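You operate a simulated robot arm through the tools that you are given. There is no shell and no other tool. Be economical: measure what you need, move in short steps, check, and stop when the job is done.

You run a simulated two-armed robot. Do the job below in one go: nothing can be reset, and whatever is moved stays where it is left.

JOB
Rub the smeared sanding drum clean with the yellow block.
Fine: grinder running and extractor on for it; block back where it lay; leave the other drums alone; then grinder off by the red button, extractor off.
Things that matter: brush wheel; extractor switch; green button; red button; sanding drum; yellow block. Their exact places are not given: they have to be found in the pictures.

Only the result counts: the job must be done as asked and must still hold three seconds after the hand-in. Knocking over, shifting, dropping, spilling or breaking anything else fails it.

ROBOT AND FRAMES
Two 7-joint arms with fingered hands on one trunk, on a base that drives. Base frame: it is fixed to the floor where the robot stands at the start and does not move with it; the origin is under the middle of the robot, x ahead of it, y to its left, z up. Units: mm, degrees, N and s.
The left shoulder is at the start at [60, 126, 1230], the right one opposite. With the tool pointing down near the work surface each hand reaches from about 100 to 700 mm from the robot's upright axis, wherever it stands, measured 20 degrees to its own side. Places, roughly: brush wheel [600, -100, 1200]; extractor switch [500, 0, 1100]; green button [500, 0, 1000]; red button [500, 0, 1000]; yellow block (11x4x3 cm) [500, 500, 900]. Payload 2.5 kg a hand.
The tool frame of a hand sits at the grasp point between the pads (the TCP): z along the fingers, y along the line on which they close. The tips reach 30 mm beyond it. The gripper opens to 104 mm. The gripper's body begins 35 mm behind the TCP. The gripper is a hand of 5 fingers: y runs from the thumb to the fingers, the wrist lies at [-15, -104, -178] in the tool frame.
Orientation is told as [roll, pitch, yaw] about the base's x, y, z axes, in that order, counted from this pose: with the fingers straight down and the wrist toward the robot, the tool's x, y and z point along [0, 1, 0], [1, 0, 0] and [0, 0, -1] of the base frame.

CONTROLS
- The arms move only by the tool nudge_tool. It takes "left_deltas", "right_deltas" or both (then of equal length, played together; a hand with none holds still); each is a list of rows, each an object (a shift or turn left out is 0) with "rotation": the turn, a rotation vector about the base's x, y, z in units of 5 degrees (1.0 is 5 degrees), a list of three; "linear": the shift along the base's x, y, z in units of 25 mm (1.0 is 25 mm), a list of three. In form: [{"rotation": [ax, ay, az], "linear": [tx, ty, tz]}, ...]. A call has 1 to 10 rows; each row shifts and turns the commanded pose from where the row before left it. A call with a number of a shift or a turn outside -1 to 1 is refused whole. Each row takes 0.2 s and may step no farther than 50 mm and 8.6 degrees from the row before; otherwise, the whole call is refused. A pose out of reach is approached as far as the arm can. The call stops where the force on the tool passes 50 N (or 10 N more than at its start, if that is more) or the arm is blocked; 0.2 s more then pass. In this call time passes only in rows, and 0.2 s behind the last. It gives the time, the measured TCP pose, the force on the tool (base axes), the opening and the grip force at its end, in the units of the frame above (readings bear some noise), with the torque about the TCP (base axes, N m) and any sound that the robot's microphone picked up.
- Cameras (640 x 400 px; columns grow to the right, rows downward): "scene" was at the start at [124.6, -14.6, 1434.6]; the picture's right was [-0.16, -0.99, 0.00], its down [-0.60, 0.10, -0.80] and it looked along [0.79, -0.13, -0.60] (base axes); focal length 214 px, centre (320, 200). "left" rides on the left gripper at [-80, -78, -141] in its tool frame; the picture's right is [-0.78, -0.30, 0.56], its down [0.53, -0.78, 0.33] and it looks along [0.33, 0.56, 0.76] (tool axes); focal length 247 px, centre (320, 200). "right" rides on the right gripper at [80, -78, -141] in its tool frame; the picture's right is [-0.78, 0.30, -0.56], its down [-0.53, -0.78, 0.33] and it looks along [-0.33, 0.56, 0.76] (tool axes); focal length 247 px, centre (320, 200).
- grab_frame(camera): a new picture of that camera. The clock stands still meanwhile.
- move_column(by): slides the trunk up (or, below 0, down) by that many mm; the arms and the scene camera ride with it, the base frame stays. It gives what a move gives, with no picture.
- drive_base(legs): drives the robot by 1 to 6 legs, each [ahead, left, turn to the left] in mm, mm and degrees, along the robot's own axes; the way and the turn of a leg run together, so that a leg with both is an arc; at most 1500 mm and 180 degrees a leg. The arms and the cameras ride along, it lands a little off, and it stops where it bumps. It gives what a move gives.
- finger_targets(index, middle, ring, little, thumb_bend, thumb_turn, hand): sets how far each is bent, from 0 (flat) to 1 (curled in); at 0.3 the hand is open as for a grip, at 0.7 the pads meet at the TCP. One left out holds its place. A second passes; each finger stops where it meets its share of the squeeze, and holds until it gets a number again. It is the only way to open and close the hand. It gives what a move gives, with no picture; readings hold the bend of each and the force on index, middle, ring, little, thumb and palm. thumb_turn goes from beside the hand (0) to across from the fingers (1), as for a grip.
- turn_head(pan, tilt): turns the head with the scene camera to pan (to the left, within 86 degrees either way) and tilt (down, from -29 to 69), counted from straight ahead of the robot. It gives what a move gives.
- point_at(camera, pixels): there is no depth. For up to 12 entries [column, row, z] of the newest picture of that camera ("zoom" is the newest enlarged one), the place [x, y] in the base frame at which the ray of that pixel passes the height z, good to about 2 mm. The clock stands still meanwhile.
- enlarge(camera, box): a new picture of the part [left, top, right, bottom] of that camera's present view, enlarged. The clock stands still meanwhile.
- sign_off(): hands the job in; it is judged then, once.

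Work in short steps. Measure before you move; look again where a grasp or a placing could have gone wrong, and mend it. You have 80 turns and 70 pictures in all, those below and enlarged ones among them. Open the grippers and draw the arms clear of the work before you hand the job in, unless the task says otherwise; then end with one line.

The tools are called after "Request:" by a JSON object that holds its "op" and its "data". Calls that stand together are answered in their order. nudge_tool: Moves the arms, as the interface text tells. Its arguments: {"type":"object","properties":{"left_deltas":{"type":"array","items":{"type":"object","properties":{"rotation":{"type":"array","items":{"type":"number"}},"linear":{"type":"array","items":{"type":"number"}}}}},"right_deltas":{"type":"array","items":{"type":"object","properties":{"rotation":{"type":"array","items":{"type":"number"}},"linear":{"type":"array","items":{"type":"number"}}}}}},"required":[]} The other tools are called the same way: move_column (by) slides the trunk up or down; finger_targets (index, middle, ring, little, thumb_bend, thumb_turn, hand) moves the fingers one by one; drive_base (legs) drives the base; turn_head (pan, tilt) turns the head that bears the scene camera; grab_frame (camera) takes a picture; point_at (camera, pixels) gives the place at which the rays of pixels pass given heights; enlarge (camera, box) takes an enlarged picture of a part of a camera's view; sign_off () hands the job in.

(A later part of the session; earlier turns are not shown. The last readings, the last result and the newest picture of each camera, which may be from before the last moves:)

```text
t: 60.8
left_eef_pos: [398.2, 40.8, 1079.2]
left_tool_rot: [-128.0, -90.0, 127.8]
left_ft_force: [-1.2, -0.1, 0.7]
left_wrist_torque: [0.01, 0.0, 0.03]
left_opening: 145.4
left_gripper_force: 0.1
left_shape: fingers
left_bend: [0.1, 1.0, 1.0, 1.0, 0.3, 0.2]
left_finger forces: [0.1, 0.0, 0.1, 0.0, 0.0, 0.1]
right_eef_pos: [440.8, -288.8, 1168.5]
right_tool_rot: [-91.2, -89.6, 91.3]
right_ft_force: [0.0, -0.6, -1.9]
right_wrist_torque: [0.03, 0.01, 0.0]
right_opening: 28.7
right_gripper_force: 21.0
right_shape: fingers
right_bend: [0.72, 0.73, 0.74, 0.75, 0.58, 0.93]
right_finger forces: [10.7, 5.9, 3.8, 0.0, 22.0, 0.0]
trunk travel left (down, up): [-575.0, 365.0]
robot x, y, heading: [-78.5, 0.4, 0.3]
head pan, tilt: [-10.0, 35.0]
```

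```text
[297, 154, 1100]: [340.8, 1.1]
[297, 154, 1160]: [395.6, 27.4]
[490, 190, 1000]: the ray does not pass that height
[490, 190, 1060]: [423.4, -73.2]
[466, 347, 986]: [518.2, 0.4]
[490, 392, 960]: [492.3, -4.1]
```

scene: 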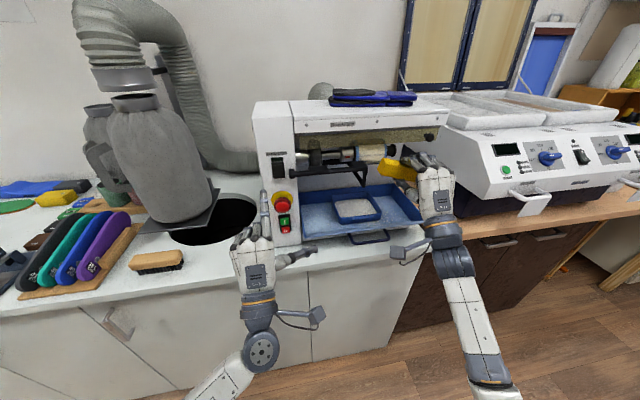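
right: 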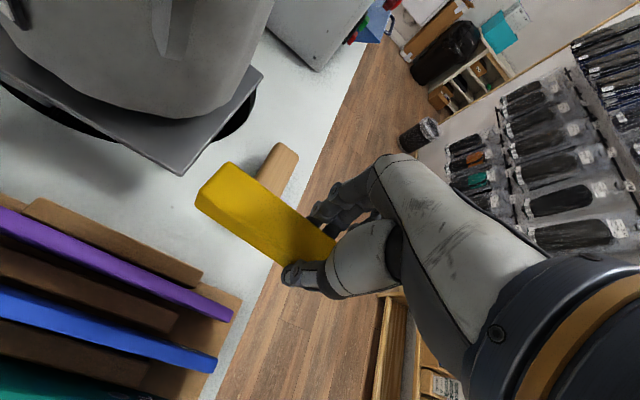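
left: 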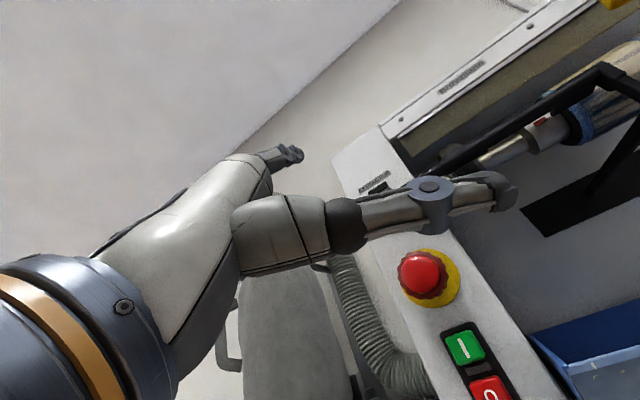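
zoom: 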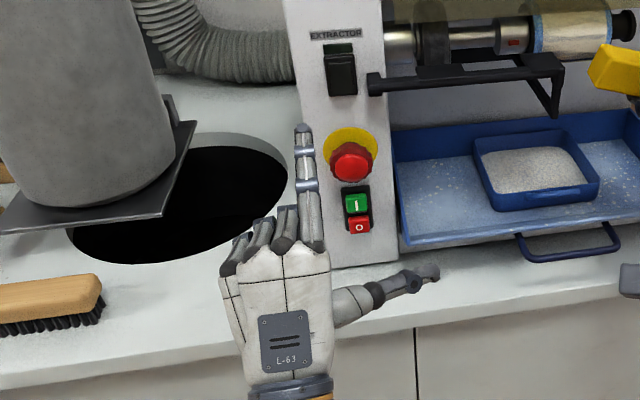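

Index tip located about 88 mm above TCP when flat. I set index 0.3, curl the thumb in, ease the pitch to −80 and place the tip ahead of the green button, then check.

Request:
{"op": "finger_targets", "data": {"hand": "left", "index": 0.3, "thumb_bend": 0.9, "thumb_turn": 0.8}}

Request:
{"op": "nudge_tool", "data": {"left_deltas": [{"linear": [0, -0.2, -1], "rotation": [0, 1, 0]}, {"linear": [0, -0.2, -1], "rotation": [0, 1, 0]}, {"linear": [0, -0.2, -1]}, {"linear": [0, 0, -1]}, {"linear": [0, 0, -1]}, {"linear": [0, 0, -0.5]}]}}

Request:
{"op": "enlarge", "data": {"camera": "scene", "box": [215, 140, 345, 300]}}

Request:
{"op": "grab_frame", "data": {"camera": "left"}}

```text
t: 61.8
left_eef_pos: [398.4, 42.0, 1080.3]
left_tool_rot: [-120.6, -90.0, 120.7]
left_ft_force: [0.8, -0.3, -1.1]
left_wrist_torque: [0.04, 0.0, -0.01]
left_opening: 28.4
left_gripper_force: 0.1
left_shape: fingers
left_bend: [0.3, 1.0, 1.0, 1.0, 0.9, 0.82]
left_finger forces: [0.0, 0.0, 0.0, 0.0, 0.1, 0.0]
right_eef_pos: [441.2, -288.8, 1166.9]
right_tool_rot: [-91.1, -89.6, 91.1]
right_ft_force: [-0.2, 0.3, -0.7]
right_wrist_torque: [0.01, 0.01, -0.01]
right_opening: 28.8
right_gripper_force: 21.4
right_shape: fingers
right_bend: [0.72, 0.73, 0.74, 0.75, 0.58, 0.93]
right_finger forces: [10.8, 5.9, 3.8, 0.0, 22.1, 0.1]
trunk travel left (down, up): [-575.0, 365.0]
robot x, y, heading: [-78.7, 3.3, 0.0]
head pan, tilt: [-10.0, 35.0]
```

```text
t: 63.2
left_eef_pos: [399.4, 25.3, 940.6]
left_tool_rot: [-0.7, -79.9, 0.6]
left_ft_force: [0.9, -0.5, 0.1]
left_wrist_torque: [-0.02, -0.01, -0.02]
left_opening: 28.1
left_gripper_force: 0.1
left_shape: fingers
left_bend: [0.3, 1.0, 1.0, 1.0, 0.9, 0.82]
left_finger forces: [0.0, 0.1, 0.0, 0.1, 0.1, 0.1]
right_eef_pos: [440.4, -287.4, 1167.8]
right_tool_rot: [-90.8, -89.6, 90.8]
right_ft_force: [1.1, -0.2, -1.1]
right_wrist_torque: [-0.02, 0.02, 0.05]
right_opening: 28.9
right_gripper_force: 21.0
right_shape: fingers
right_bend: [0.72, 0.73, 0.74, 0.75, 0.58, 0.93]
right_finger forces: [10.9, 6.0, 3.8, 0.0, 22.0, 0.1]
trunk travel left (down, up): [-575.0, 365.0]
robot x, y, heading: [-75.1, -0.8, -0.0]
head pan, tilt: [-10.0, 35.0]
```

```text
2.50 times, centred on (280, 220) of scene
```

zoom: 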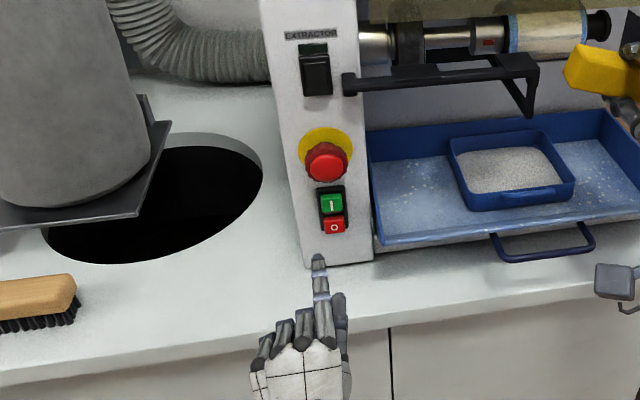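

```text
24 pictures are left
```

left: 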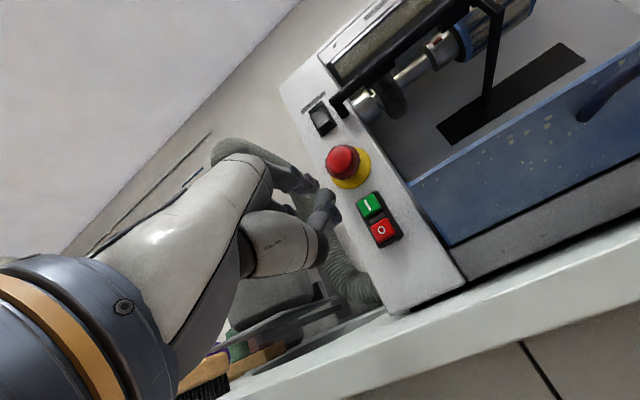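

Request:
{"op": "point_at", "data": {"camera": "zoom", "pixels": [[318, 258, 986], [318, 258, 970], [318, 258, 1000], [331, 203, 986], [333, 225, 960], [316, 75, 1147]]}}

Request:
{"op": "point_at", "data": {"camera": "left", "pixels": [[315, 187, 986], [315, 187, 1000], [369, 206, 986], [380, 231, 960], [318, 117, 1147]]}}

```text
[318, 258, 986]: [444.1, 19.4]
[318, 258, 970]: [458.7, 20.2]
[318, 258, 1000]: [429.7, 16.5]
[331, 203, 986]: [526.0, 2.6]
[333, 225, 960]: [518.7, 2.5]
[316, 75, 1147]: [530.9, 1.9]
```

```text
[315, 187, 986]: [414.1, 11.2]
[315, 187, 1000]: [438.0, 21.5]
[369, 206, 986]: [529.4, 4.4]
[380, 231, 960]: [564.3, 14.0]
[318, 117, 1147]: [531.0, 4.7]
```

Tip ≈ (433,18,997); green (527,3.5,986). Align and advance toward green, with small last steps.

Request:
{"op": "nudge_tool", "data": {"left_deltas": [{"linear": [0.4, -0.6, -0.4]}, {"linear": [0.9, 0, 0]}, {"linear": [0.9, 0, 0]}, {"linear": [0.6, 0, 0]}]}}

Request:
{"op": "enlarge", "data": {"camera": "left", "box": [240, 100, 440, 280]}}

Request:
{"op": "enlarge", "data": {"camera": "scene", "box": [250, 180, 330, 290]}}

```text
t: 64.2
left_eef_pos: [468.1, 8.5, 932.7]
left_tool_rot: [-0.6, -79.9, 0.4]
left_ft_force: [-0.4, 0.2, -0.9]
left_wrist_torque: [-0.04, 0.0, 0.0]
left_opening: 28.0
left_gripper_force: 0.1
left_shape: fingers
left_bend: [0.3, 1.0, 1.0, 1.0, 0.9, 0.82]
left_finger forces: [0.0, 0.0, 0.0, 0.1, 0.0, 0.0]
right_eef_pos: [441.5, -288.2, 1166.9]
right_tool_rot: [-90.5, -89.7, 90.5]
right_ft_force: [0.5, 0.5, -0.8]
right_wrist_torque: [0.01, -0.01, 0.0]
right_opening: 29.0
right_gripper_force: 21.5
right_shape: fingers
right_bend: [0.72, 0.73, 0.74, 0.75, 0.58, 0.93]
right_finger forces: [10.8, 5.9, 3.9, 0.0, 22.0, 0.0]
trunk travel left (down, up): [-575.0, 365.0]
robot x, y, heading: [-77.7, -1.3, 0.0]
head pan, tilt: [-10.0, 35.0]
```

```text
2.22 times, centred on (340, 190) of left
```

zoom: 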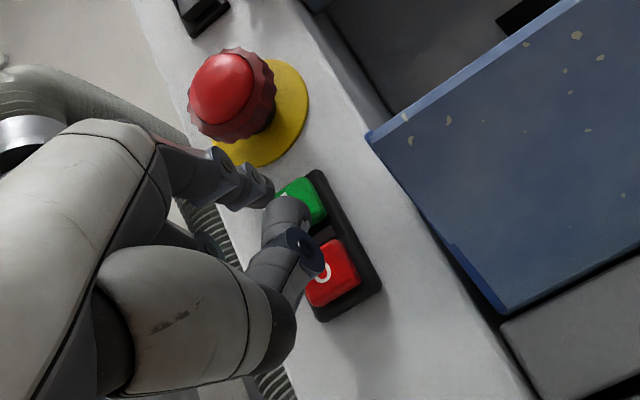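

```text
3.64 times, centred on (290, 235) of scene
```

zoom: 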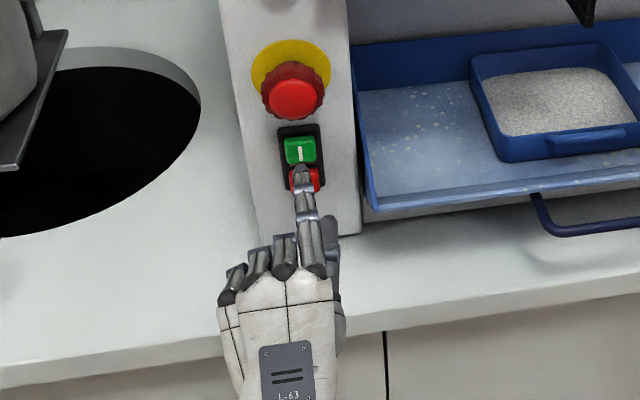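

Tip is right before green. I curl the thumb fully, then press in small steps.

Request:
{"op": "finger_targets", "data": {"hand": "left", "thumb_bend": 1.0}}

Request:
{"op": "nudge_tool", "data": {"left_deltas": [{"linear": [0.4, 0, 0]}, {"linear": [0.25, 0, 0]}, {"linear": [0.2, 0, 0]}, {"linear": [0.15, 0, 0]}]}}

Request:
{"op": "enlarge", "data": {"camera": "scene", "box": [250, 180, 330, 290]}}

```text
t: 65.2
left_eef_pos: [468.4, 9.2, 931.8]
left_tool_rot: [-0.3, -80.0, 0.3]
left_ft_force: [0.2, -0.1, 0.0]
left_wrist_torque: [0.04, 0.01, -0.02]
left_opening: 30.2
left_gripper_force: 0.1
left_shape: fingers
left_bend: [0.3, 1.0, 1.0, 1.0, 0.99, 0.82]
left_finger forces: [0.0, 0.1, 0.0, 0.1, 0.0, 0.1]
right_eef_pos: [441.7, -288.6, 1168.0]
right_tool_rot: [-91.1, -89.6, 90.9]
right_ft_force: [0.4, 0.0, -1.1]
right_wrist_torque: [-0.02, 0.05, 0.01]
right_opening: 28.9
right_gripper_force: 21.4
right_shape: fingers
right_bend: [0.72, 0.73, 0.74, 0.75, 0.58, 0.93]
right_finger forces: [10.9, 6.0, 3.9, 0.0, 22.0, 0.0]
trunk travel left (down, up): [-575.0, 365.0]
robot x, y, heading: [-78.1, -0.4, 0.0]
head pan, tilt: [-10.0, 35.0]
```

```text
t: 66.2
left_eef_pos: [492.0, 10.7, 932.1]
left_tool_rot: [-0.6, -80.0, 0.5]
left_ft_force: [-2.8, 0.2, -1.0]
left_wrist_torque: [0.02, -0.14, -0.02]
left_opening: 30.1
left_gripper_force: 1.4
left_shape: fingers
left_bend: [0.3, 1.0, 1.0, 1.0, 0.99, 0.82]
left_finger forces: [3.0, 0.0, 0.0, 0.0, 0.0, 0.1]
right_eef_pos: [440.9, -288.2, 1168.3]
right_tool_rot: [-93.5, -89.6, 93.5]
right_ft_force: [-0.3, -0.4, -1.3]
right_wrist_torque: [-0.01, 0.02, -0.03]
right_opening: 28.8
right_gripper_force: 21.1
right_shape: fingers
right_bend: [0.72, 0.73, 0.74, 0.75, 0.58, 0.93]
right_finger forces: [10.7, 6.0, 3.8, 0.1, 22.1, 0.1]
trunk travel left (down, up): [-575.0, 365.0]
robot x, y, heading: [-76.5, 0.0, 0.2]
head pan, tilt: [-10.0, 35.0]
heard: click
```

```text
3.64 times, centred on (290, 235) of scene
```

zoom: 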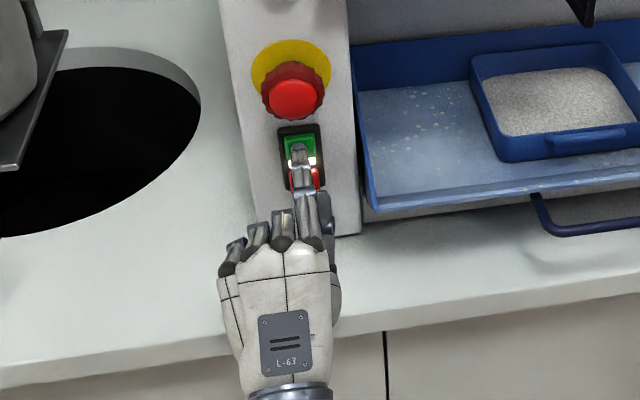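

Click heard and force 3 N. I retract, rise and move before the extractor switch.

Request:
{"op": "nudge_tool", "data": {"left_deltas": [{"linear": [-0.9, 0, 0]}, {"linear": [-0.9, 0, 0]}, {"linear": [-0.9, 0, 0]}, {"linear": [0, 0, 0.95]}, {"linear": [0, 0, 0.95]}, {"linear": [0, 0, 0.95]}, {"linear": [0, 0, 0.95]}, {"linear": [0, 0, 0.95]}, {"linear": [0, 0, 0.95]}, {"linear": [0.2, 0, 0.66]}]}}

Request:
{"op": "enlarge", "data": {"camera": "scene", "box": [250, 140, 430, 260]}}

Request:
{"op": "enlarge", "data": {"camera": "left", "box": [240, 60, 480, 280]}}

```text
t: 68.4
left_eef_pos: [430.3, 11.4, 1092.0]
left_tool_rot: [-0.1, -80.0, 0.1]
left_ft_force: [-0.4, 0.0, 0.5]
left_wrist_torque: [-0.03, -0.03, 0.02]
left_opening: 29.9
left_gripper_force: 0.0
left_shape: fingers
left_bend: [0.3, 1.0, 1.0, 1.0, 0.99, 0.82]
left_finger forces: [0.0, 0.0, 0.1, 0.0, 0.0, 0.1]
right_eef_pos: [442.2, -287.9, 1167.9]
right_tool_rot: [-90.7, -89.6, 90.7]
right_ft_force: [0.9, -1.0, -0.9]
right_wrist_torque: [0.01, 0.0, -0.02]
right_opening: 28.7
right_gripper_force: 21.9
right_shape: fingers
right_bend: [0.72, 0.73, 0.74, 0.75, 0.58, 0.93]
right_finger forces: [10.8, 5.9, 3.8, 0.0, 22.0, 0.0]
trunk travel left (down, up): [-575.0, 365.0]
robot x, y, heading: [-72.8, -0.1, 0.1]
head pan, tilt: [-10.0, 35.0]
```

```text
3.33 times, centred on (340, 200) of scene
```

zoom: 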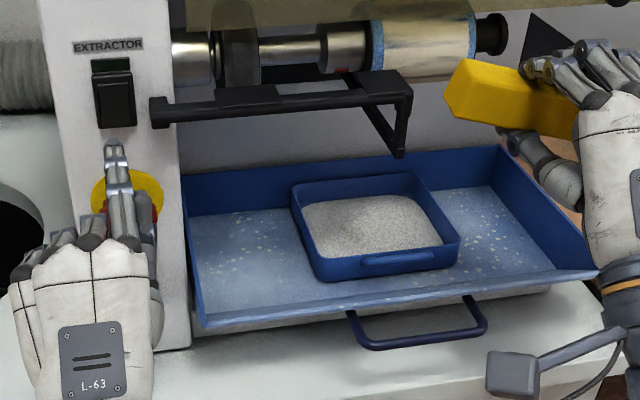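

```text
1.82 times, centred on (360, 170) of left
```

zoom: 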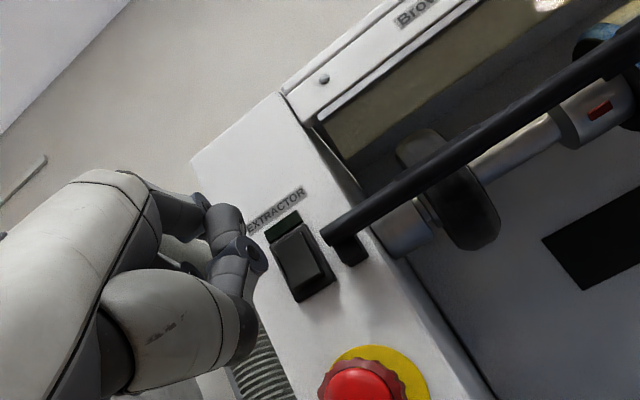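

Hub mark moved, so the grinder turns. Index tip ≈ (463,4,1148); I press the extractor switch slightly below its centre.

Request:
{"op": "nudge_tool", "data": {"left_deltas": [{"linear": [0.9, 0, -0.2]}, {"linear": [0.9, 0, 0]}, {"linear": [0.4, 0, 0]}, {"linear": [0.2, 0, 0]}, {"linear": [0.16, 0, 0]}, {"linear": [0.12, 0, 0]}]}}

Request:
{"op": "enlarge", "data": {"camera": "scene", "box": [250, 140, 340, 220]}}

```text
t: 69.8
left_eef_pos: [496.4, 10.7, 1087.4]
left_tool_rot: [0.0, -80.0, -0.2]
left_ft_force: [-13.6, 1.4, -2.0]
left_wrist_torque: [-0.04, -0.69, -0.06]
left_opening: 30.3
left_gripper_force: 6.7
left_shape: fingers
left_bend: [0.3, 1.0, 1.0, 1.0, 0.99, 0.82]
left_finger forces: [13.3, 0.1, 0.1, 0.0, 0.0, 0.0]
right_eef_pos: [439.3, -288.8, 1166.9]
right_tool_rot: [-103.6, -89.6, 103.6]
right_ft_force: [-0.4, 0.5, -0.6]
right_wrist_torque: [-0.02, 0.02, -0.02]
right_opening: 28.6
right_gripper_force: 21.1
right_shape: fingers
right_bend: [0.72, 0.73, 0.74, 0.75, 0.58, 0.93]
right_finger forces: [10.8, 5.9, 3.7, 0.0, 21.9, 0.0]
trunk travel left (down, up): [-575.0, 365.0]
robot x, y, heading: [-76.2, -0.4, 0.1]
head pan, tilt: [-10.0, 35.0]
```

```text
5.00 times, centred on (295, 180) of scene
```

zoom: 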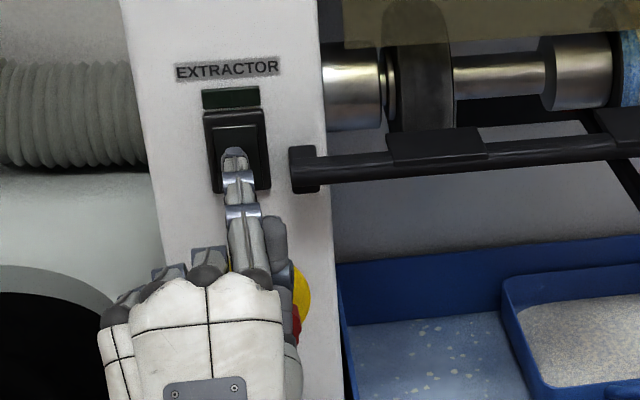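

13 N at the rocker's middle gave no click, lamp still dark. I retract slightly and press its upper part.

Request:
{"op": "nudge_tool", "data": {"left_deltas": [{"linear": [-0.7, 0, 0]}, {"linear": [0, 0, 0.5]}, {"linear": [0.45, 0, 0]}, {"linear": [0.2, 0, 0]}, {"linear": [0.12, 0, 0]}]}}

Request:
{"op": "enlarge", "data": {"camera": "scene", "box": [250, 140, 340, 220]}}

```text
t: 71.0
left_eef_pos: [497.5, 10.0, 1099.7]
left_tool_rot: [-0.1, -80.0, -0.1]
left_ft_force: [-9.0, 0.3, -1.8]
left_wrist_torque: [0.02, -0.46, -0.03]
left_opening: 30.1
left_gripper_force: 4.3
left_shape: fingers
left_bend: [0.3, 1.0, 1.0, 1.0, 0.99, 0.82]
left_finger forces: [9.2, 0.0, 0.2, 0.0, 0.0, 0.1]
right_eef_pos: [439.9, -287.9, 1168.1]
right_tool_rot: [-100.4, -89.6, 100.4]
right_ft_force: [0.0, 0.1, -0.8]
right_wrist_torque: [0.0, 0.03, 0.02]
right_opening: 29.2
right_gripper_force: 21.3
right_shape: fingers
right_bend: [0.72, 0.73, 0.74, 0.75, 0.58, 0.93]
right_finger forces: [10.8, 5.9, 3.8, 0.1, 22.1, 0.0]
trunk travel left (down, up): [-575.0, 365.0]
robot x, y, heading: [-79.4, -2.2, 0.3]
head pan, tilt: [-10.0, 35.0]
```

```text
5.00 times, centred on (295, 180) of scene
```

zoom: 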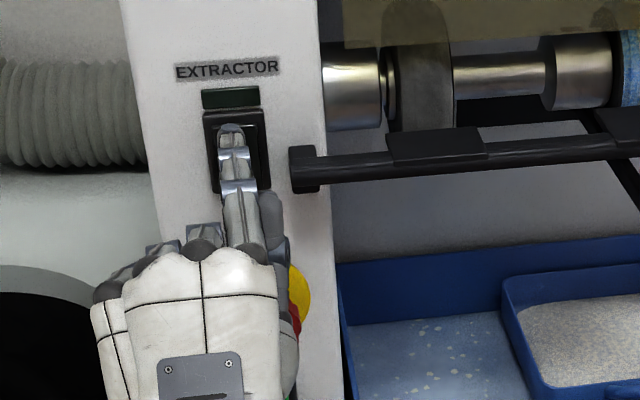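

No click yet at 9 N; press a little harder here once.

Request:
{"op": "nudge_tool", "data": {"left_deltas": [{"linear": [0.12, 0, 0]}, {"linear": [0.12, 0, 0]}, {"linear": [0.12, 0, 0]}]}}

Request:
{"op": "nudge_tool", "data": {"left_deltas": [{"linear": [-0.9, 0, 0]}, {"linear": [-0.9, 0, 0]}]}}

Request:
{"op": "enlarge", "data": {"camera": "left", "box": [290, 140, 400, 260]}}

```text
t: 71.8
left_eef_pos: [500.3, 6.7, 1101.4]
left_tool_rot: [0.1, -80.4, -0.8]
left_ft_force: [-30.1, 1.7, -5.0]
left_wrist_torque: [-0.14, -1.54, 0.0]
left_opening: 31.2
left_gripper_force: 15.0
left_shape: fingers
left_bend: [0.3, 1.0, 1.0, 1.0, 1.0, 0.82]
left_finger forces: [30.1, 0.1, 0.0, 0.0, 0.0, 0.0]
right_eef_pos: [436.5, -285.8, 1168.5]
right_tool_rot: [-113.3, -89.5, 113.3]
right_ft_force: [0.2, 0.7, 0.0]
right_wrist_torque: [0.02, 0.06, -0.03]
right_opening: 28.9
right_gripper_force: 21.5
right_shape: fingers
right_bend: [0.72, 0.73, 0.74, 0.75, 0.58, 0.93]
right_finger forces: [10.8, 5.9, 3.8, 0.1, 22.1, 0.0]
trunk travel left (down, up): [-575.0, 365.0]
robot x, y, heading: [-80.7, 0.1, 0.2]
head pan, tilt: [-10.0, 35.0]
stopped in row 3 (left hand): the force on the tool passed its limit at 53 N (the readings are from after the stop); the commanded pose is now the measured one
```

```text
t: 72.4
left_eef_pos: [460.3, 8.1, 1099.8]
left_tool_rot: [0.2, -80.1, -0.7]
left_ft_force: [-0.4, 0.3, -0.3]
left_wrist_torque: [0.0, 0.02, -0.01]
left_opening: 30.1
left_gripper_force: 0.0
left_shape: fingers
left_bend: [0.3, 1.0, 1.0, 1.0, 1.0, 0.82]
left_finger forces: [0.1, 0.1, 0.0, 0.0, 0.0, 0.0]
right_eef_pos: [439.6, -287.6, 1167.0]
right_tool_rot: [-88.5, -89.6, 88.5]
right_ft_force: [0.2, 0.1, -0.7]
right_wrist_torque: [0.0, -0.05, -0.01]
right_opening: 29.1
right_gripper_force: 20.7
right_shape: fingers
right_bend: [0.72, 0.73, 0.74, 0.75, 0.58, 0.93]
right_finger forces: [10.9, 5.9, 3.8, 0.0, 22.1, 0.0]
trunk travel left (down, up): [-575.0, 365.0]
robot x, y, heading: [-76.1, -0.5, 0.0]
head pan, tilt: [-10.0, 35.0]
```

```text
3.33 times, centred on (345, 200) of left
```

zoom: 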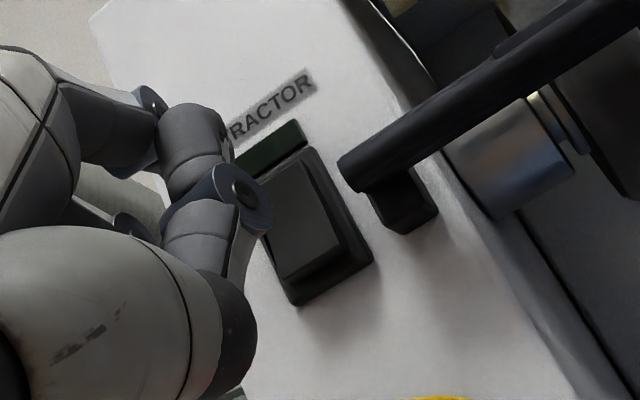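

The rocker's lower half stands out, so that is the side to press. I pitch the hand by 15° (keeps it clear of the e-stop) and press near z≈1133.

Request:
{"op": "nudge_tool", "data": {"left_deltas": [{"linear": [0, 0.03, -0.16], "rotation": [0, 1, 0]}, {"linear": [0, 0.03, -0.16], "rotation": [0, 1, 0]}, {"linear": [0, 0.03, -0.16], "rotation": [0, 1, 0]}, {"linear": [0.5, 0, 0]}, {"linear": [0.2, 0, 0]}, {"linear": [0.15, 0, 0]}, {"linear": [0.12, 0, 0]}]}}

Request:
{"op": "enlarge", "data": {"camera": "scene", "box": [250, 140, 340, 220]}}

```text
t: 74.0
left_eef_pos: [483.8, 23.8, 1080.3]
left_tool_rot: [7.5, -65.3, -6.6]
left_ft_force: [-22.7, -3.4, -1.4]
left_wrist_torque: [0.13, -1.01, -0.41]
left_opening: 29.5
left_gripper_force: 10.5
left_shape: fingers
left_bend: [0.3, 1.0, 1.0, 1.0, 1.0, 0.82]
left_finger forces: [21.7, 0.1, 0.0, 0.0, 0.1, 0.0]
right_eef_pos: [437.6, -288.2, 1169.4]
right_tool_rot: [-113.7, -89.5, 113.7]
right_ft_force: [0.3, 1.1, -2.0]
right_wrist_torque: [0.0, 0.01, 0.01]
right_opening: 28.5
right_gripper_force: 21.8
right_shape: fingers
right_bend: [0.72, 0.73, 0.74, 0.75, 0.58, 0.93]
right_finger forces: [10.8, 5.9, 3.9, 0.0, 22.2, 0.0]
trunk travel left (down, up): [-575.0, 365.0]
robot x, y, heading: [-76.8, -0.7, -0.1]
head pan, tilt: [-10.0, 35.0]
heard: click
```

```text
5.00 times, centred on (295, 180) of scene
```

zoom: 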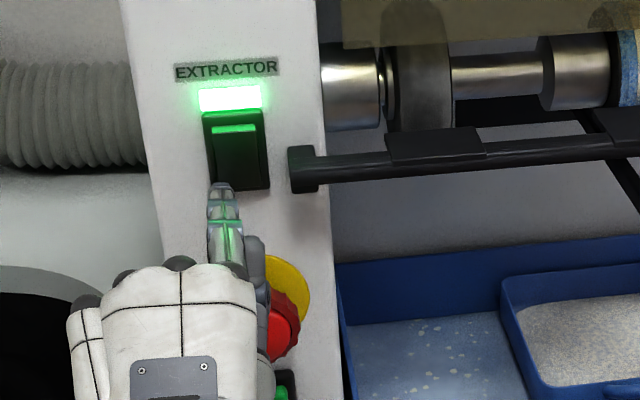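

Click, lamp lit: extractor on. I withdraw the left hand and look at the drum and block.

Request:
{"op": "nudge_tool", "data": {"left_deltas": [{"linear": [-1, 0, 0]}, {"linear": [-1, 0, 0]}, {"linear": [-1, 0.6, 0]}, {"linear": [-1, 1, 0]}, {"linear": [0, 1, 0]}, {"linear": [0, 1, 0]}]}}

Request:
{"op": "enlarge", "data": {"camera": "scene", "box": [260, 130, 460, 255]}}

Request:
{"op": "grab_frame", "data": {"camera": "right"}}

```text
t: 74.7
left_eef_pos: [448.4, 32.5, 1161.6]
left_tool_rot: [21.7, -75.5, -19.1]
left_ft_force: [0.3, -0.3, -0.1]
left_wrist_torque: [-0.02, 0.02, 0.01]
left_opening: 30.4
left_gripper_force: 0.1
left_shape: fingers
left_bend: [0.3, 1.0, 1.0, 1.0, 1.0, 0.82]
left_finger forces: [0.1, 0.0, 0.1, 0.0, 0.0, 0.0]
right_eef_pos: [441.7, -287.9, 1166.2]
right_tool_rot: [-87.2, -89.5, 87.2]
right_ft_force: [0.1, -0.2, 0.1]
right_wrist_torque: [-0.03, 0.03, 0.02]
right_opening: 28.7
right_gripper_force: 21.3
right_shape: fingers
right_bend: [0.72, 0.73, 0.74, 0.75, 0.58, 0.93]
right_finger forces: [10.7, 5.8, 3.8, 0.0, 22.1, 0.0]
trunk travel left (down, up): [-575.0, 365.0]
robot x, y, heading: [-72.3, -2.0, 0.3]
head pan, tilt: [-10.0, 35.0]
stopped in row 3 (left hand): the arm was blocked; the commanded pose is now the measured one
```

```text
3.20 times, centred on (360, 192) of scene
```

zoom: 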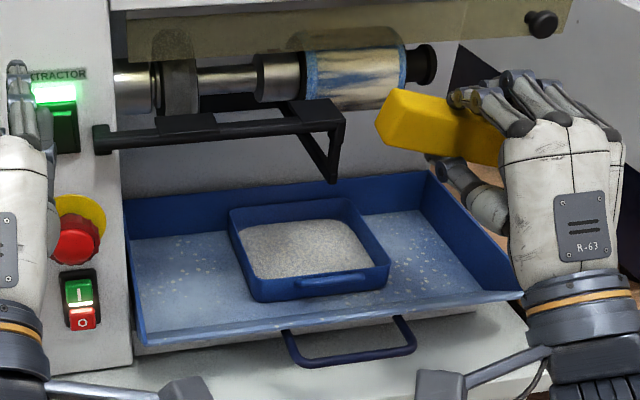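

```text
13 pictures are left
```

right: 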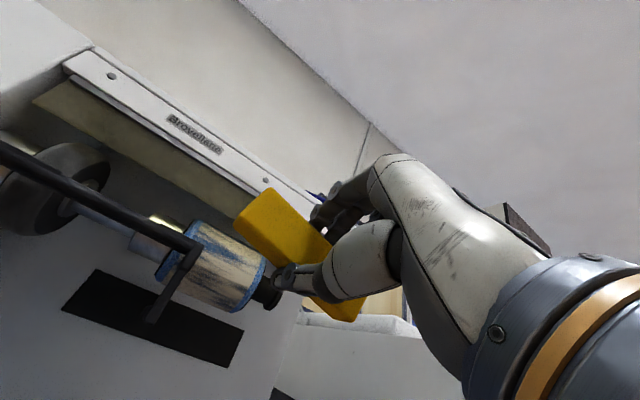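

Left hand stopped clear of the panel; the drum is visibly smeared and lamp lit. The block sits tilted ~16° in the hand (left end up), so I roll the right hand −16° and move to y≈−258, then check.

Request:
{"op": "nudge_tool", "data": {"right_deltas": [{"rotation": [-0.8, 0, 0], "linear": [0, 0.3, 0.1]}, {"rotation": [-0.8, 0, 0], "linear": [0, 0.3, 0.1]}, {"rotation": [-0.8, 0, 0], "linear": [0, 0.3, 0.1]}, {"rotation": [-0.8, 0, 0], "linear": [0, 0.3, 0.1]}]}}

Request:
{"op": "enlarge", "data": {"camera": "scene", "box": [330, 130, 450, 205]}}

```text
t: 75.7
left_eef_pos: [447.9, 33.2, 1162.6]
left_tool_rot: [21.7, -75.4, -19.0]
left_ft_force: [-0.7, 0.4, 0.4]
left_wrist_torque: [-0.03, -0.01, 0.01]
left_opening: 30.2
left_gripper_force: 0.1
left_shape: fingers
left_bend: [0.3, 1.0, 1.0, 1.0, 1.0, 0.82]
left_finger forces: [0.0, 0.0, 0.0, 0.0, 0.1, 0.0]
right_eef_pos: [441.3, -257.6, 1176.3]
right_tool_rot: [-89.8, -73.5, 89.9]
right_ft_force: [0.5, 0.7, -0.6]
right_wrist_torque: [-0.01, 0.06, 0.01]
right_opening: 28.9
right_gripper_force: 21.5
right_shape: fingers
right_bend: [0.72, 0.73, 0.74, 0.75, 0.58, 0.93]
right_finger forces: [10.7, 5.9, 3.6, 0.0, 22.0, 0.0]
trunk travel left (down, up): [-575.0, 365.0]
robot x, y, heading: [-77.1, -4.6, 0.5]
head pan, tilt: [-10.0, 35.0]
```

```text
5.33 times, centred on (390, 168) of scene
```

zoom: 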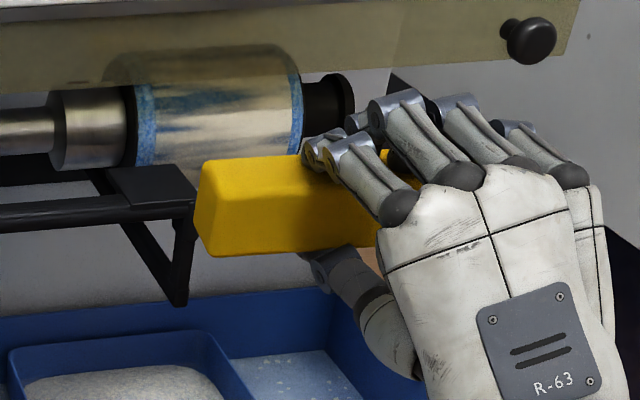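

Block now looks level. I check its ends and drum ends in this view.

Request:
{"op": "point_at", "data": {"camera": "zoom", "pixels": [[208, 160, 1190], [208, 160, 1180], [195, 235, 1180], [195, 235, 1150], [208, 255, 1150], [145, 125, 1165], [297, 120, 1165], [145, 165, 1130], [297, 145, 1140], [195, 195, 1137], [195, 175, 1137]]}}

```text
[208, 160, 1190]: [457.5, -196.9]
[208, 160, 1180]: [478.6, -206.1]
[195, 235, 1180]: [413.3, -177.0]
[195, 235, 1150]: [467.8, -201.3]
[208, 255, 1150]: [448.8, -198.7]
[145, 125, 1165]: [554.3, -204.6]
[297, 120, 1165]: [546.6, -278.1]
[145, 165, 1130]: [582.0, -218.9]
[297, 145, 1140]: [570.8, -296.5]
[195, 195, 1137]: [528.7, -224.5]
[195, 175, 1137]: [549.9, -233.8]
```

Block front ≈ x 484, y −206…−316, z ≈1143–1181. I shift +8 mm y, +3 mm z and advance gently to the drum.

Request:
{"op": "nudge_tool", "data": {"right_deltas": [{"linear": [0.5, 0.32, 0.1]}, {"linear": [0.5, 0, 0]}, {"linear": [0.4, 0, 0]}, {"linear": [0.2, 0, 0]}, {"linear": [0.12, 0, 0]}]}}

Request:
{"op": "nudge_tool", "data": {"right_deltas": [{"linear": [0.12, 0, 0]}, {"linear": [0.12, 0, 0]}]}}

```text
t: 76.9
left_eef_pos: [448.0, 31.3, 1161.5]
left_tool_rot: [21.6, -75.4, -19.1]
left_ft_force: [0.0, -0.3, 0.6]
left_wrist_torque: [-0.01, 0.0, 0.03]
left_opening: 30.2
left_gripper_force: 0.1
left_shape: fingers
left_bend: [0.3, 1.0, 1.0, 1.0, 1.0, 0.82]
left_finger forces: [0.1, 0.1, 0.0, 0.1, 0.0, 0.1]
right_eef_pos: [485.0, -250.5, 1179.6]
right_tool_rot: [-89.9, -73.6, 89.9]
right_ft_force: [-0.7, -0.3, -1.1]
right_wrist_torque: [0.0, 0.02, 0.0]
right_opening: 28.7
right_gripper_force: 21.2
right_shape: fingers
right_bend: [0.72, 0.73, 0.74, 0.75, 0.58, 0.93]
right_finger forces: [10.8, 6.0, 3.6, 0.0, 22.0, 0.0]
trunk travel left (down, up): [-575.0, 365.0]
robot x, y, heading: [-77.9, 1.2, 0.1]
head pan, tilt: [-10.0, 35.0]
```

```text
t: 77.5
left_eef_pos: [448.5, 33.3, 1161.2]
left_tool_rot: [21.6, -75.4, -19.0]
left_ft_force: [0.0, 0.4, 0.7]
left_wrist_torque: [-0.01, 0.01, 0.01]
left_opening: 30.1
left_gripper_force: 0.1
left_shape: fingers
left_bend: [0.3, 1.0, 1.0, 1.0, 1.0, 0.82]
left_finger forces: [0.0, 0.0, 0.0, 0.1, 0.0, 0.0]
right_eef_pos: [490.9, -250.7, 1180.5]
right_tool_rot: [-90.1, -73.6, 90.0]
right_ft_force: [-0.3, -0.6, -0.9]
right_wrist_torque: [0.01, -0.02, -0.03]
right_opening: 29.0
right_gripper_force: 21.7
right_shape: fingers
right_bend: [0.72, 0.73, 0.74, 0.75, 0.58, 0.93]
right_finger forces: [10.8, 5.9, 3.7, 0.0, 22.1, 0.0]
trunk travel left (down, up): [-575.0, 365.0]
robot x, y, heading: [-75.5, 1.8, -0.0]
head pan, tilt: [-10.0, 35.0]
```

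No contact yet; I keep advancing in 3 mm steps.

Request:
{"op": "nudge_tool", "data": {"right_deltas": [{"linear": [0.12, 0, 0]}, {"linear": [0.12, 0, 0]}]}}

Request:
{"op": "nudge_tool", "data": {"right_deltas": [{"linear": [0.1, 0, 0]}, {"linear": [0.1, 0, 0]}]}}

```text
t: 78.1
left_eef_pos: [448.3, 31.8, 1161.8]
left_tool_rot: [21.5, -75.2, -19.1]
left_ft_force: [-0.6, 0.0, 0.4]
left_wrist_torque: [-0.01, -0.04, 0.02]
left_opening: 30.4
left_gripper_force: 0.1
left_shape: fingers
left_bend: [0.3, 1.0, 1.0, 1.0, 1.0, 0.82]
left_finger forces: [0.1, 0.0, 0.0, 0.0, 0.0, 0.0]
right_eef_pos: [496.3, -251.3, 1179.4]
right_tool_rot: [-90.0, -73.7, 90.0]
right_ft_force: [-1.2, 0.3, -0.4]
right_wrist_torque: [0.0, 0.0, -0.03]
right_opening: 28.7
right_gripper_force: 21.1
right_shape: fingers
right_bend: [0.72, 0.73, 0.74, 0.75, 0.58, 0.93]
right_finger forces: [10.8, 5.9, 3.6, 0.0, 22.0, 0.0]
trunk travel left (down, up): [-575.0, 365.0]
robot x, y, heading: [-79.6, -0.4, 0.0]
head pan, tilt: [-10.0, 35.0]
```

```text
t: 78.7
left_eef_pos: [448.3, 32.9, 1162.2]
left_tool_rot: [21.6, -75.3, -19.1]
left_ft_force: [-0.5, -0.2, -0.2]
left_wrist_torque: [0.03, -0.01, 0.04]
left_opening: 30.3
left_gripper_force: 0.0
left_shape: fingers
left_bend: [0.3, 1.0, 1.0, 1.0, 1.0, 0.82]
left_finger forces: [0.1, 0.2, 0.0, 0.1, 0.1, 0.0]
right_eef_pos: [500.6, -250.9, 1179.2]
right_tool_rot: [-90.1, -73.6, 90.1]
right_ft_force: [-1.0, 0.2, -0.6]
right_wrist_torque: [-0.02, 0.01, 0.0]
right_opening: 28.9
right_gripper_force: 21.3
right_shape: fingers
right_bend: [0.72, 0.73, 0.74, 0.75, 0.58, 0.93]
right_finger forces: [10.7, 5.9, 3.8, 0.1, 21.9, 0.0]
trunk travel left (down, up): [-575.0, 365.0]
robot x, y, heading: [-76.0, -3.3, 0.2]
head pan, tilt: [-10.0, 35.0]
```

Request:
{"op": "enlarge", "data": {"camera": "scene", "box": [330, 130, 450, 205]}}

```text
5.33 times, centred on (390, 168) of scene
```

zoom: 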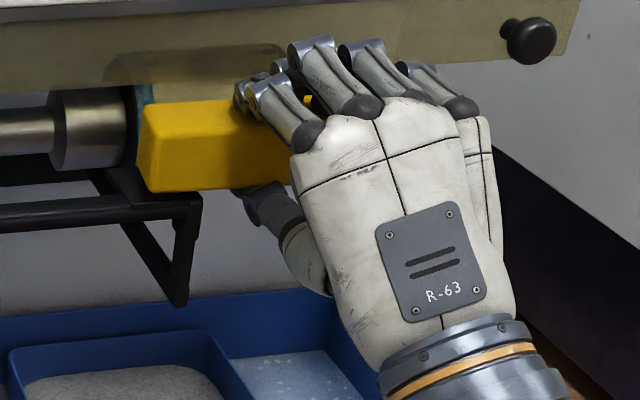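

Block is just before the drum, above the rest. Continue 2–3 mm steps.

Request:
{"op": "nudge_tool", "data": {"right_deltas": [{"linear": [0.12, 0, 0]}, {"linear": [0.1, 0, 0]}]}}

Request:
{"op": "nudge_tool", "data": {"right_deltas": [{"linear": [0.1, 0, 0]}, {"linear": [0.1, 0, 0]}]}}

```text
t: 79.3
left_eef_pos: [447.2, 32.7, 1161.7]
left_tool_rot: [21.7, -75.3, -19.2]
left_ft_force: [-0.1, -0.1, -0.3]
left_wrist_torque: [0.0, -0.01, -0.01]
left_opening: 30.4
left_gripper_force: 0.0
left_shape: fingers
left_bend: [0.3, 1.0, 1.0, 1.0, 1.0, 0.82]
left_finger forces: [0.0, 0.0, 0.0, 0.0, 0.0, 0.0]
right_eef_pos: [506.5, -249.2, 1179.7]
right_tool_rot: [-90.0, -73.7, 89.9]
right_ft_force: [0.3, 0.4, -0.8]
right_wrist_torque: [0.01, 0.02, 0.01]
right_opening: 28.9
right_gripper_force: 21.2
right_shape: fingers
right_bend: [0.72, 0.73, 0.74, 0.75, 0.58, 0.93]
right_finger forces: [10.7, 5.8, 3.8, 0.0, 21.9, 0.0]
trunk travel left (down, up): [-575.0, 365.0]
robot x, y, heading: [-81.5, 1.7, -0.1]
head pan, tilt: [-10.0, 35.0]
```

```text
t: 79.9
left_eef_pos: [447.4, 32.9, 1161.5]
left_tool_rot: [21.6, -75.3, -19.1]
left_ft_force: [-0.6, 0.0, -0.9]
left_wrist_torque: [0.03, -0.01, -0.03]
left_opening: 30.3
left_gripper_force: 0.1
left_shape: fingers
left_bend: [0.3, 1.0, 1.0, 1.0, 1.0, 0.82]
left_finger forces: [0.0, 0.0, 0.1, 0.1, 0.0, 0.1]
right_eef_pos: [510.9, -249.7, 1179.0]
right_tool_rot: [-89.9, -73.7, 89.8]
right_ft_force: [-0.5, -0.1, -1.6]
right_wrist_torque: [-0.01, 0.07, -0.04]
right_opening: 28.7
right_gripper_force: 21.8
right_shape: fingers
right_bend: [0.72, 0.73, 0.74, 0.75, 0.58, 0.93]
right_finger forces: [10.8, 5.9, 3.7, 0.0, 22.0, 0.1]
trunk travel left (down, up): [-575.0, 365.0]
robot x, y, heading: [-78.2, 0.6, -0.0]
head pan, tilt: [-10.0, 35.0]
```

Request:
{"op": "nudge_tool", "data": {"right_deltas": [{"linear": [0.1, 0, 0]}, {"linear": [0.1, 0, 0]}]}}

Request:
{"op": "nudge_tool", "data": {"right_deltas": [{"linear": [0.1, 0, 0]}, {"linear": [0.08, 0, 0]}]}}

```text
t: 80.5
left_eef_pos: [447.8, 32.1, 1161.9]
left_tool_rot: [21.7, -75.3, -19.1]
left_ft_force: [0.4, -0.8, -0.6]
left_wrist_torque: [0.02, 0.02, -0.03]
left_opening: 30.1
left_gripper_force: 0.1
left_shape: fingers
left_bend: [0.3, 1.0, 1.0, 1.0, 1.0, 0.82]
left_finger forces: [0.0, 0.0, 0.0, 0.0, 0.1, 0.0]
right_eef_pos: [515.6, -249.9, 1180.3]
right_tool_rot: [-90.1, -73.7, 90.1]
right_ft_force: [0.5, 1.1, -0.8]
right_wrist_torque: [-0.02, 0.01, -0.01]
right_opening: 28.8
right_gripper_force: 21.1
right_shape: fingers
right_bend: [0.72, 0.73, 0.74, 0.75, 0.58, 0.93]
right_finger forces: [10.8, 5.8, 3.6, 0.0, 21.9, 0.1]
trunk travel left (down, up): [-575.0, 365.0]
robot x, y, heading: [-75.3, -1.3, 0.0]
head pan, tilt: [-10.0, 35.0]
```

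```text
t: 81.1
left_eef_pos: [446.5, 32.8, 1161.8]
left_tool_rot: [21.7, -75.3, -19.3]
left_ft_force: [-0.5, -0.2, -0.5]
left_wrist_torque: [0.03, 0.01, -0.05]
left_opening: 30.2
left_gripper_force: 0.1
left_shape: fingers
left_bend: [0.3, 1.0, 1.0, 1.0, 1.0, 0.82]
left_finger forces: [0.0, 0.1, 0.0, 0.0, 0.0, 0.1]
right_eef_pos: [520.0, -249.5, 1181.5]
right_tool_rot: [-90.7, -73.6, 90.7]
right_ft_force: [-9.7, 1.2, -1.2]
right_wrist_torque: [0.0, -0.03, 0.09]
right_opening: 28.5
right_gripper_force: 27.8
right_shape: fingers
right_bend: [0.73, 0.73, 0.74, 0.75, 0.58, 0.93]
right_finger forces: [22.3, 5.7, 3.3, 0.0, 24.4, 0.0]
trunk travel left (down, up): [-575.0, 365.0]
robot x, y, heading: [-78.4, -0.8, 0.2]
head pan, tilt: [-10.0, 35.0]
```

Contact at x≈520 with ~10 N, index force jumped. I look closely to see whether block or finger touches.

Request:
{"op": "enlarge", "data": {"camera": "scene", "box": [335, 130, 415, 190]}}

```text
6.67 times, centred on (375, 160) of scene
```

zoom: 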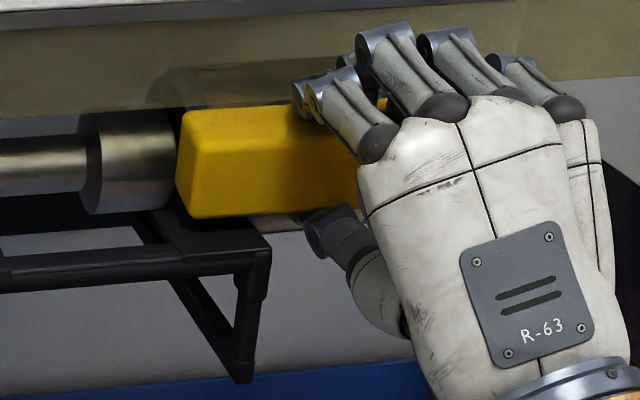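

The knuckles are close to the guard; I check from the hand camera.

Request:
{"op": "enlarge", "data": {"camera": "right", "box": [140, 120, 400, 340]}}

```text
1.82 times, centred on (270, 230) of right
```

zoom: 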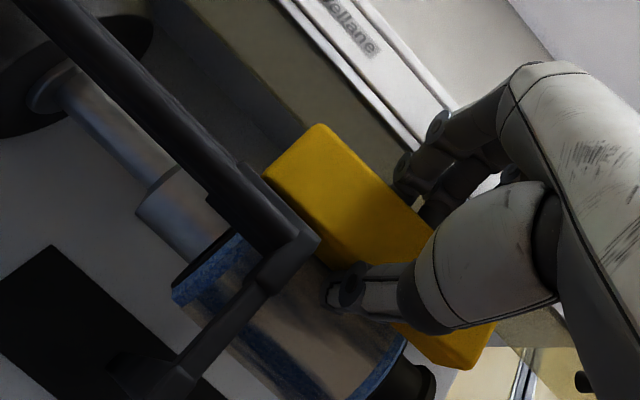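

I check where the index joints and guard lower edge lie.

Request:
{"op": "point_at", "data": {"camera": "scene", "pixels": [[378.7, 141.3, 1200], [378.7, 141.3, 1220], [372.7, 144.2, 1200], [372.7, 144.2, 1215], [349.8, 147.5, 1190], [349.8, 147.5, 1200], [425.6, 143, 1193], [425.6, 143, 1205], [378, 173.5, 1120], [353, 147, 1190]]}}

Request:
{"op": "point_at", "data": {"camera": "zoom", "pixels": [[172, 298, 1120], [172, 298, 1140], [405, 345, 1150], [405, 345, 1130], [380, 395, 1100], [380, 395, 1120], [318, 124, 1185], [318, 124, 1195], [262, 172, 1150], [262, 172, 1180], [408, 180, 1200], [330, 300, 1140]]}}

```text
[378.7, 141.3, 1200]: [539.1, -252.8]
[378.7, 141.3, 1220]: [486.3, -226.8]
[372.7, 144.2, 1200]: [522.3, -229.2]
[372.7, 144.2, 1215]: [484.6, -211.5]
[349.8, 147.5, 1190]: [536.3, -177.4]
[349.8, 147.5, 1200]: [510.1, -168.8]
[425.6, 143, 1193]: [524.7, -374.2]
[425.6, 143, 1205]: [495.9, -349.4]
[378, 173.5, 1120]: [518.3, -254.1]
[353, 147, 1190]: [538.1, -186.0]
```

```text
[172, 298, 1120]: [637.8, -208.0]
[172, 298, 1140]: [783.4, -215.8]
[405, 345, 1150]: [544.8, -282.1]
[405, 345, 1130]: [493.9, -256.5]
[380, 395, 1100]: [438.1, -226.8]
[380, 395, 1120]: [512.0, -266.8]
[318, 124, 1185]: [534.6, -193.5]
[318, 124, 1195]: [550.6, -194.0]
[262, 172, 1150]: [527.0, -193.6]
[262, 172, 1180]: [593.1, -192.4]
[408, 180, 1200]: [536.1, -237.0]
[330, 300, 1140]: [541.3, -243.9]
```

I back off and inspect the drum for any cleaned band.

Request:
{"op": "nudge_tool", "data": {"right_deltas": [{"linear": [-0.9, 0, 0]}, {"linear": [-0.9, 0, 0]}, {"linear": [-0.5, -1, 0]}, {"linear": [0, -1, 0]}, {"linear": [0, -1, 0]}]}}

Request:
{"op": "enlarge", "data": {"camera": "scene", "box": [335, 130, 435, 205]}}

```text
t: 82.3
left_eef_pos: [448.3, 32.5, 1161.6]
left_tool_rot: [21.8, -75.3, -19.3]
left_ft_force: [-0.6, -0.2, -0.9]
left_wrist_torque: [0.01, 0.01, 0.04]
left_opening: 30.5
left_gripper_force: 0.0
left_shape: fingers
left_bend: [0.3, 1.0, 1.0, 1.0, 1.0, 0.82]
left_finger forces: [0.0, 0.0, 0.1, 0.0, 0.0, 0.0]
right_eef_pos: [461.7, -325.7, 1178.7]
right_tool_rot: [-90.2, -73.5, 90.0]
right_ft_force: [0.2, -0.1, -0.9]
right_wrist_torque: [-0.01, 0.03, 0.01]
right_opening: 28.9
right_gripper_force: 21.6
right_shape: fingers
right_bend: [0.73, 0.73, 0.74, 0.75, 0.58, 0.93]
right_finger forces: [11.0, 6.3, 3.5, 0.1, 22.4, 0.0]
trunk travel left (down, up): [-575.0, 365.0]
robot x, y, heading: [-77.9, 3.0, -0.0]
head pan, tilt: [-10.0, 35.0]
```

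```text
5.33 times, centred on (385, 168) of scene
```

zoom: 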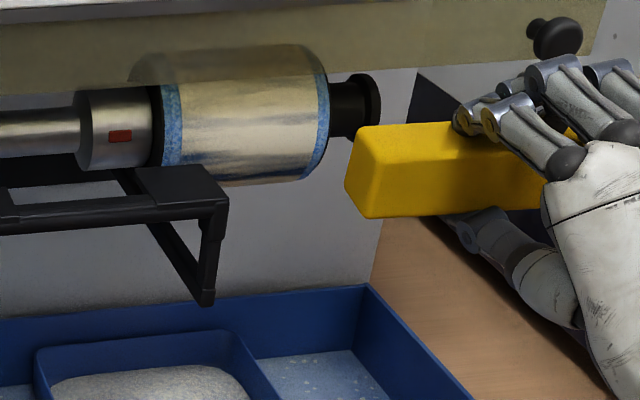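

I measure rest, guard edge and drum silhouette in this clean view.

Request:
{"op": "point_at", "data": {"camera": "zoom", "pixels": [[224, 203, 1120], [224, 203, 1140], [206, 303, 1080], [206, 303, 1090], [195, 168, 1130], [195, 168, 1140], [245, 186, 1110], [245, 186, 1130], [365, 105, 1150], [365, 105, 1160], [345, 185, 1165], [368, 125, 1180]]}}

```text
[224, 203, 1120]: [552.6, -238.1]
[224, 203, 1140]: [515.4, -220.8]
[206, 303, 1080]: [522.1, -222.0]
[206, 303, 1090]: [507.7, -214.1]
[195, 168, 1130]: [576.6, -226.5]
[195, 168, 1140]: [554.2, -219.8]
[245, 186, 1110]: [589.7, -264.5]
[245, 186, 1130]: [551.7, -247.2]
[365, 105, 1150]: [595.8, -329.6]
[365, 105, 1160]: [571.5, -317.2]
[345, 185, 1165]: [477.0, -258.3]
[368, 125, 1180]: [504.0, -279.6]
```

Rest top z≈1137 ending at y≈−222; drum axis ≈(585,1152), r≈35. Finger likely met the guard, so pass A: lower 13 mm, block right of the rest (TCP y −280), then press.

Request:
{"op": "nudge_tool", "data": {"right_deltas": [{"linear": [0, 0.9, -0.26]}, {"linear": [0, 0.9, -0.25]}, {"linear": [0.9, 0, 0]}, {"linear": [0.7, 0, 0]}, {"linear": [0.24, 0, 0]}]}}

Request:
{"op": "nudge_tool", "data": {"right_deltas": [{"linear": [0.1, 0, 0]}, {"linear": [0.1, 0, 0]}]}}

```text
t: 83.5
left_eef_pos: [447.9, 32.4, 1161.7]
left_tool_rot: [21.5, -75.3, -19.1]
left_ft_force: [0.1, 0.3, 0.2]
left_wrist_torque: [0.0, 0.01, -0.02]
left_opening: 30.4
left_gripper_force: 0.0
left_shape: fingers
left_bend: [0.3, 1.0, 1.0, 1.0, 1.0, 0.82]
left_finger forces: [0.0, 0.1, 0.1, 0.0, 0.1, 0.0]
right_eef_pos: [508.9, -280.2, 1166.3]
right_tool_rot: [-90.0, -73.5, 89.9]
right_ft_force: [-0.6, 0.7, -0.4]
right_wrist_torque: [-0.03, 0.02, -0.04]
right_opening: 28.7
right_gripper_force: 21.9
right_shape: fingers
right_bend: [0.73, 0.73, 0.74, 0.75, 0.58, 0.93]
right_finger forces: [10.9, 6.3, 3.4, 0.0, 22.3, 0.1]
trunk travel left (down, up): [-575.0, 365.0]
robot x, y, heading: [-79.9, 2.2, -0.1]
head pan, tilt: [-10.0, 35.0]
```

```text
t: 84.1
left_eef_pos: [448.1, 32.7, 1160.7]
left_tool_rot: [21.5, -75.3, -19.1]
left_ft_force: [0.4, 0.1, -0.1]
left_wrist_torque: [-0.03, 0.02, -0.01]
left_opening: 30.3
left_gripper_force: 0.0
left_shape: fingers
left_bend: [0.3, 1.0, 1.0, 1.0, 1.0, 0.82]
left_finger forces: [0.0, 0.0, 0.0, 0.1, 0.0, 0.1]
right_eef_pos: [514.5, -280.5, 1167.1]
right_tool_rot: [-90.0, -73.6, 90.0]
right_ft_force: [-0.2, 0.0, -1.4]
right_wrist_torque: [0.01, 0.01, 0.0]
right_opening: 28.5
right_gripper_force: 21.5
right_shape: fingers
right_bend: [0.73, 0.73, 0.74, 0.75, 0.58, 0.93]
right_finger forces: [10.8, 6.3, 3.4, 0.0, 22.3, 0.1]
trunk travel left (down, up): [-575.0, 365.0]
robot x, y, heading: [-78.8, -0.8, -0.2]
head pan, tilt: [-10.0, 35.0]
```

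Request:
{"op": "nudge_tool", "data": {"right_deltas": [{"linear": [0.08, 0, 0]}, {"linear": [0.08, 0, 0]}]}}

Request:
{"op": "nudge_tool", "data": {"right_deltas": [{"linear": [0.08, 0, 0]}]}}

```text
t: 84.7
left_eef_pos: [448.4, 31.7, 1161.6]
left_tool_rot: [21.6, -75.2, -19.1]
left_ft_force: [-0.3, -0.1, 0.2]
left_wrist_torque: [0.05, 0.01, -0.01]
left_opening: 30.2
left_gripper_force: 0.1
left_shape: fingers
left_bend: [0.3, 1.0, 1.0, 1.0, 1.0, 0.82]
left_finger forces: [0.0, 0.0, 0.1, 0.0, 0.0, 0.0]
right_eef_pos: [518.2, -280.2, 1167.6]
right_tool_rot: [-90.1, -73.6, 90.1]
right_ft_force: [0.2, 0.0, -0.9]
right_wrist_torque: [0.04, 0.05, -0.03]
right_opening: 28.8
right_gripper_force: 21.5
right_shape: fingers
right_bend: [0.73, 0.73, 0.74, 0.75, 0.58, 0.93]
right_finger forces: [10.9, 6.2, 3.4, 0.1, 22.5, 0.1]
trunk travel left (down, up): [-575.0, 365.0]
robot x, y, heading: [-81.6, -1.5, 0.2]
head pan, tilt: [-10.0, 35.0]
```

```text
t: 85.1
left_eef_pos: [448.9, 32.1, 1162.2]
left_tool_rot: [21.7, -75.3, -19.1]
left_ft_force: [-0.2, -0.6, 0.6]
left_wrist_torque: [-0.01, 0.02, 0.0]
left_opening: 30.2
left_gripper_force: 0.0
left_shape: fingers
left_bend: [0.3, 1.0, 1.0, 1.0, 1.0, 0.82]
left_finger forces: [0.0, 0.1, 0.0, 0.0, 0.0, 0.1]
right_eef_pos: [518.5, -279.9, 1168.2]
right_tool_rot: [-90.1, -73.6, 90.1]
right_ft_force: [-0.1, -0.1, -1.3]
right_wrist_torque: [-0.01, 0.04, 0.03]
right_opening: 28.8
right_gripper_force: 21.5
right_shape: fingers
right_bend: [0.73, 0.73, 0.74, 0.75, 0.58, 0.93]
right_finger forces: [11.1, 6.1, 3.3, 0.0, 22.6, 0.0]
trunk travel left (down, up): [-575.0, 365.0]
robot x, y, heading: [-78.8, 0.7, -0.1]
head pan, tilt: [-10.0, 35.0]
```

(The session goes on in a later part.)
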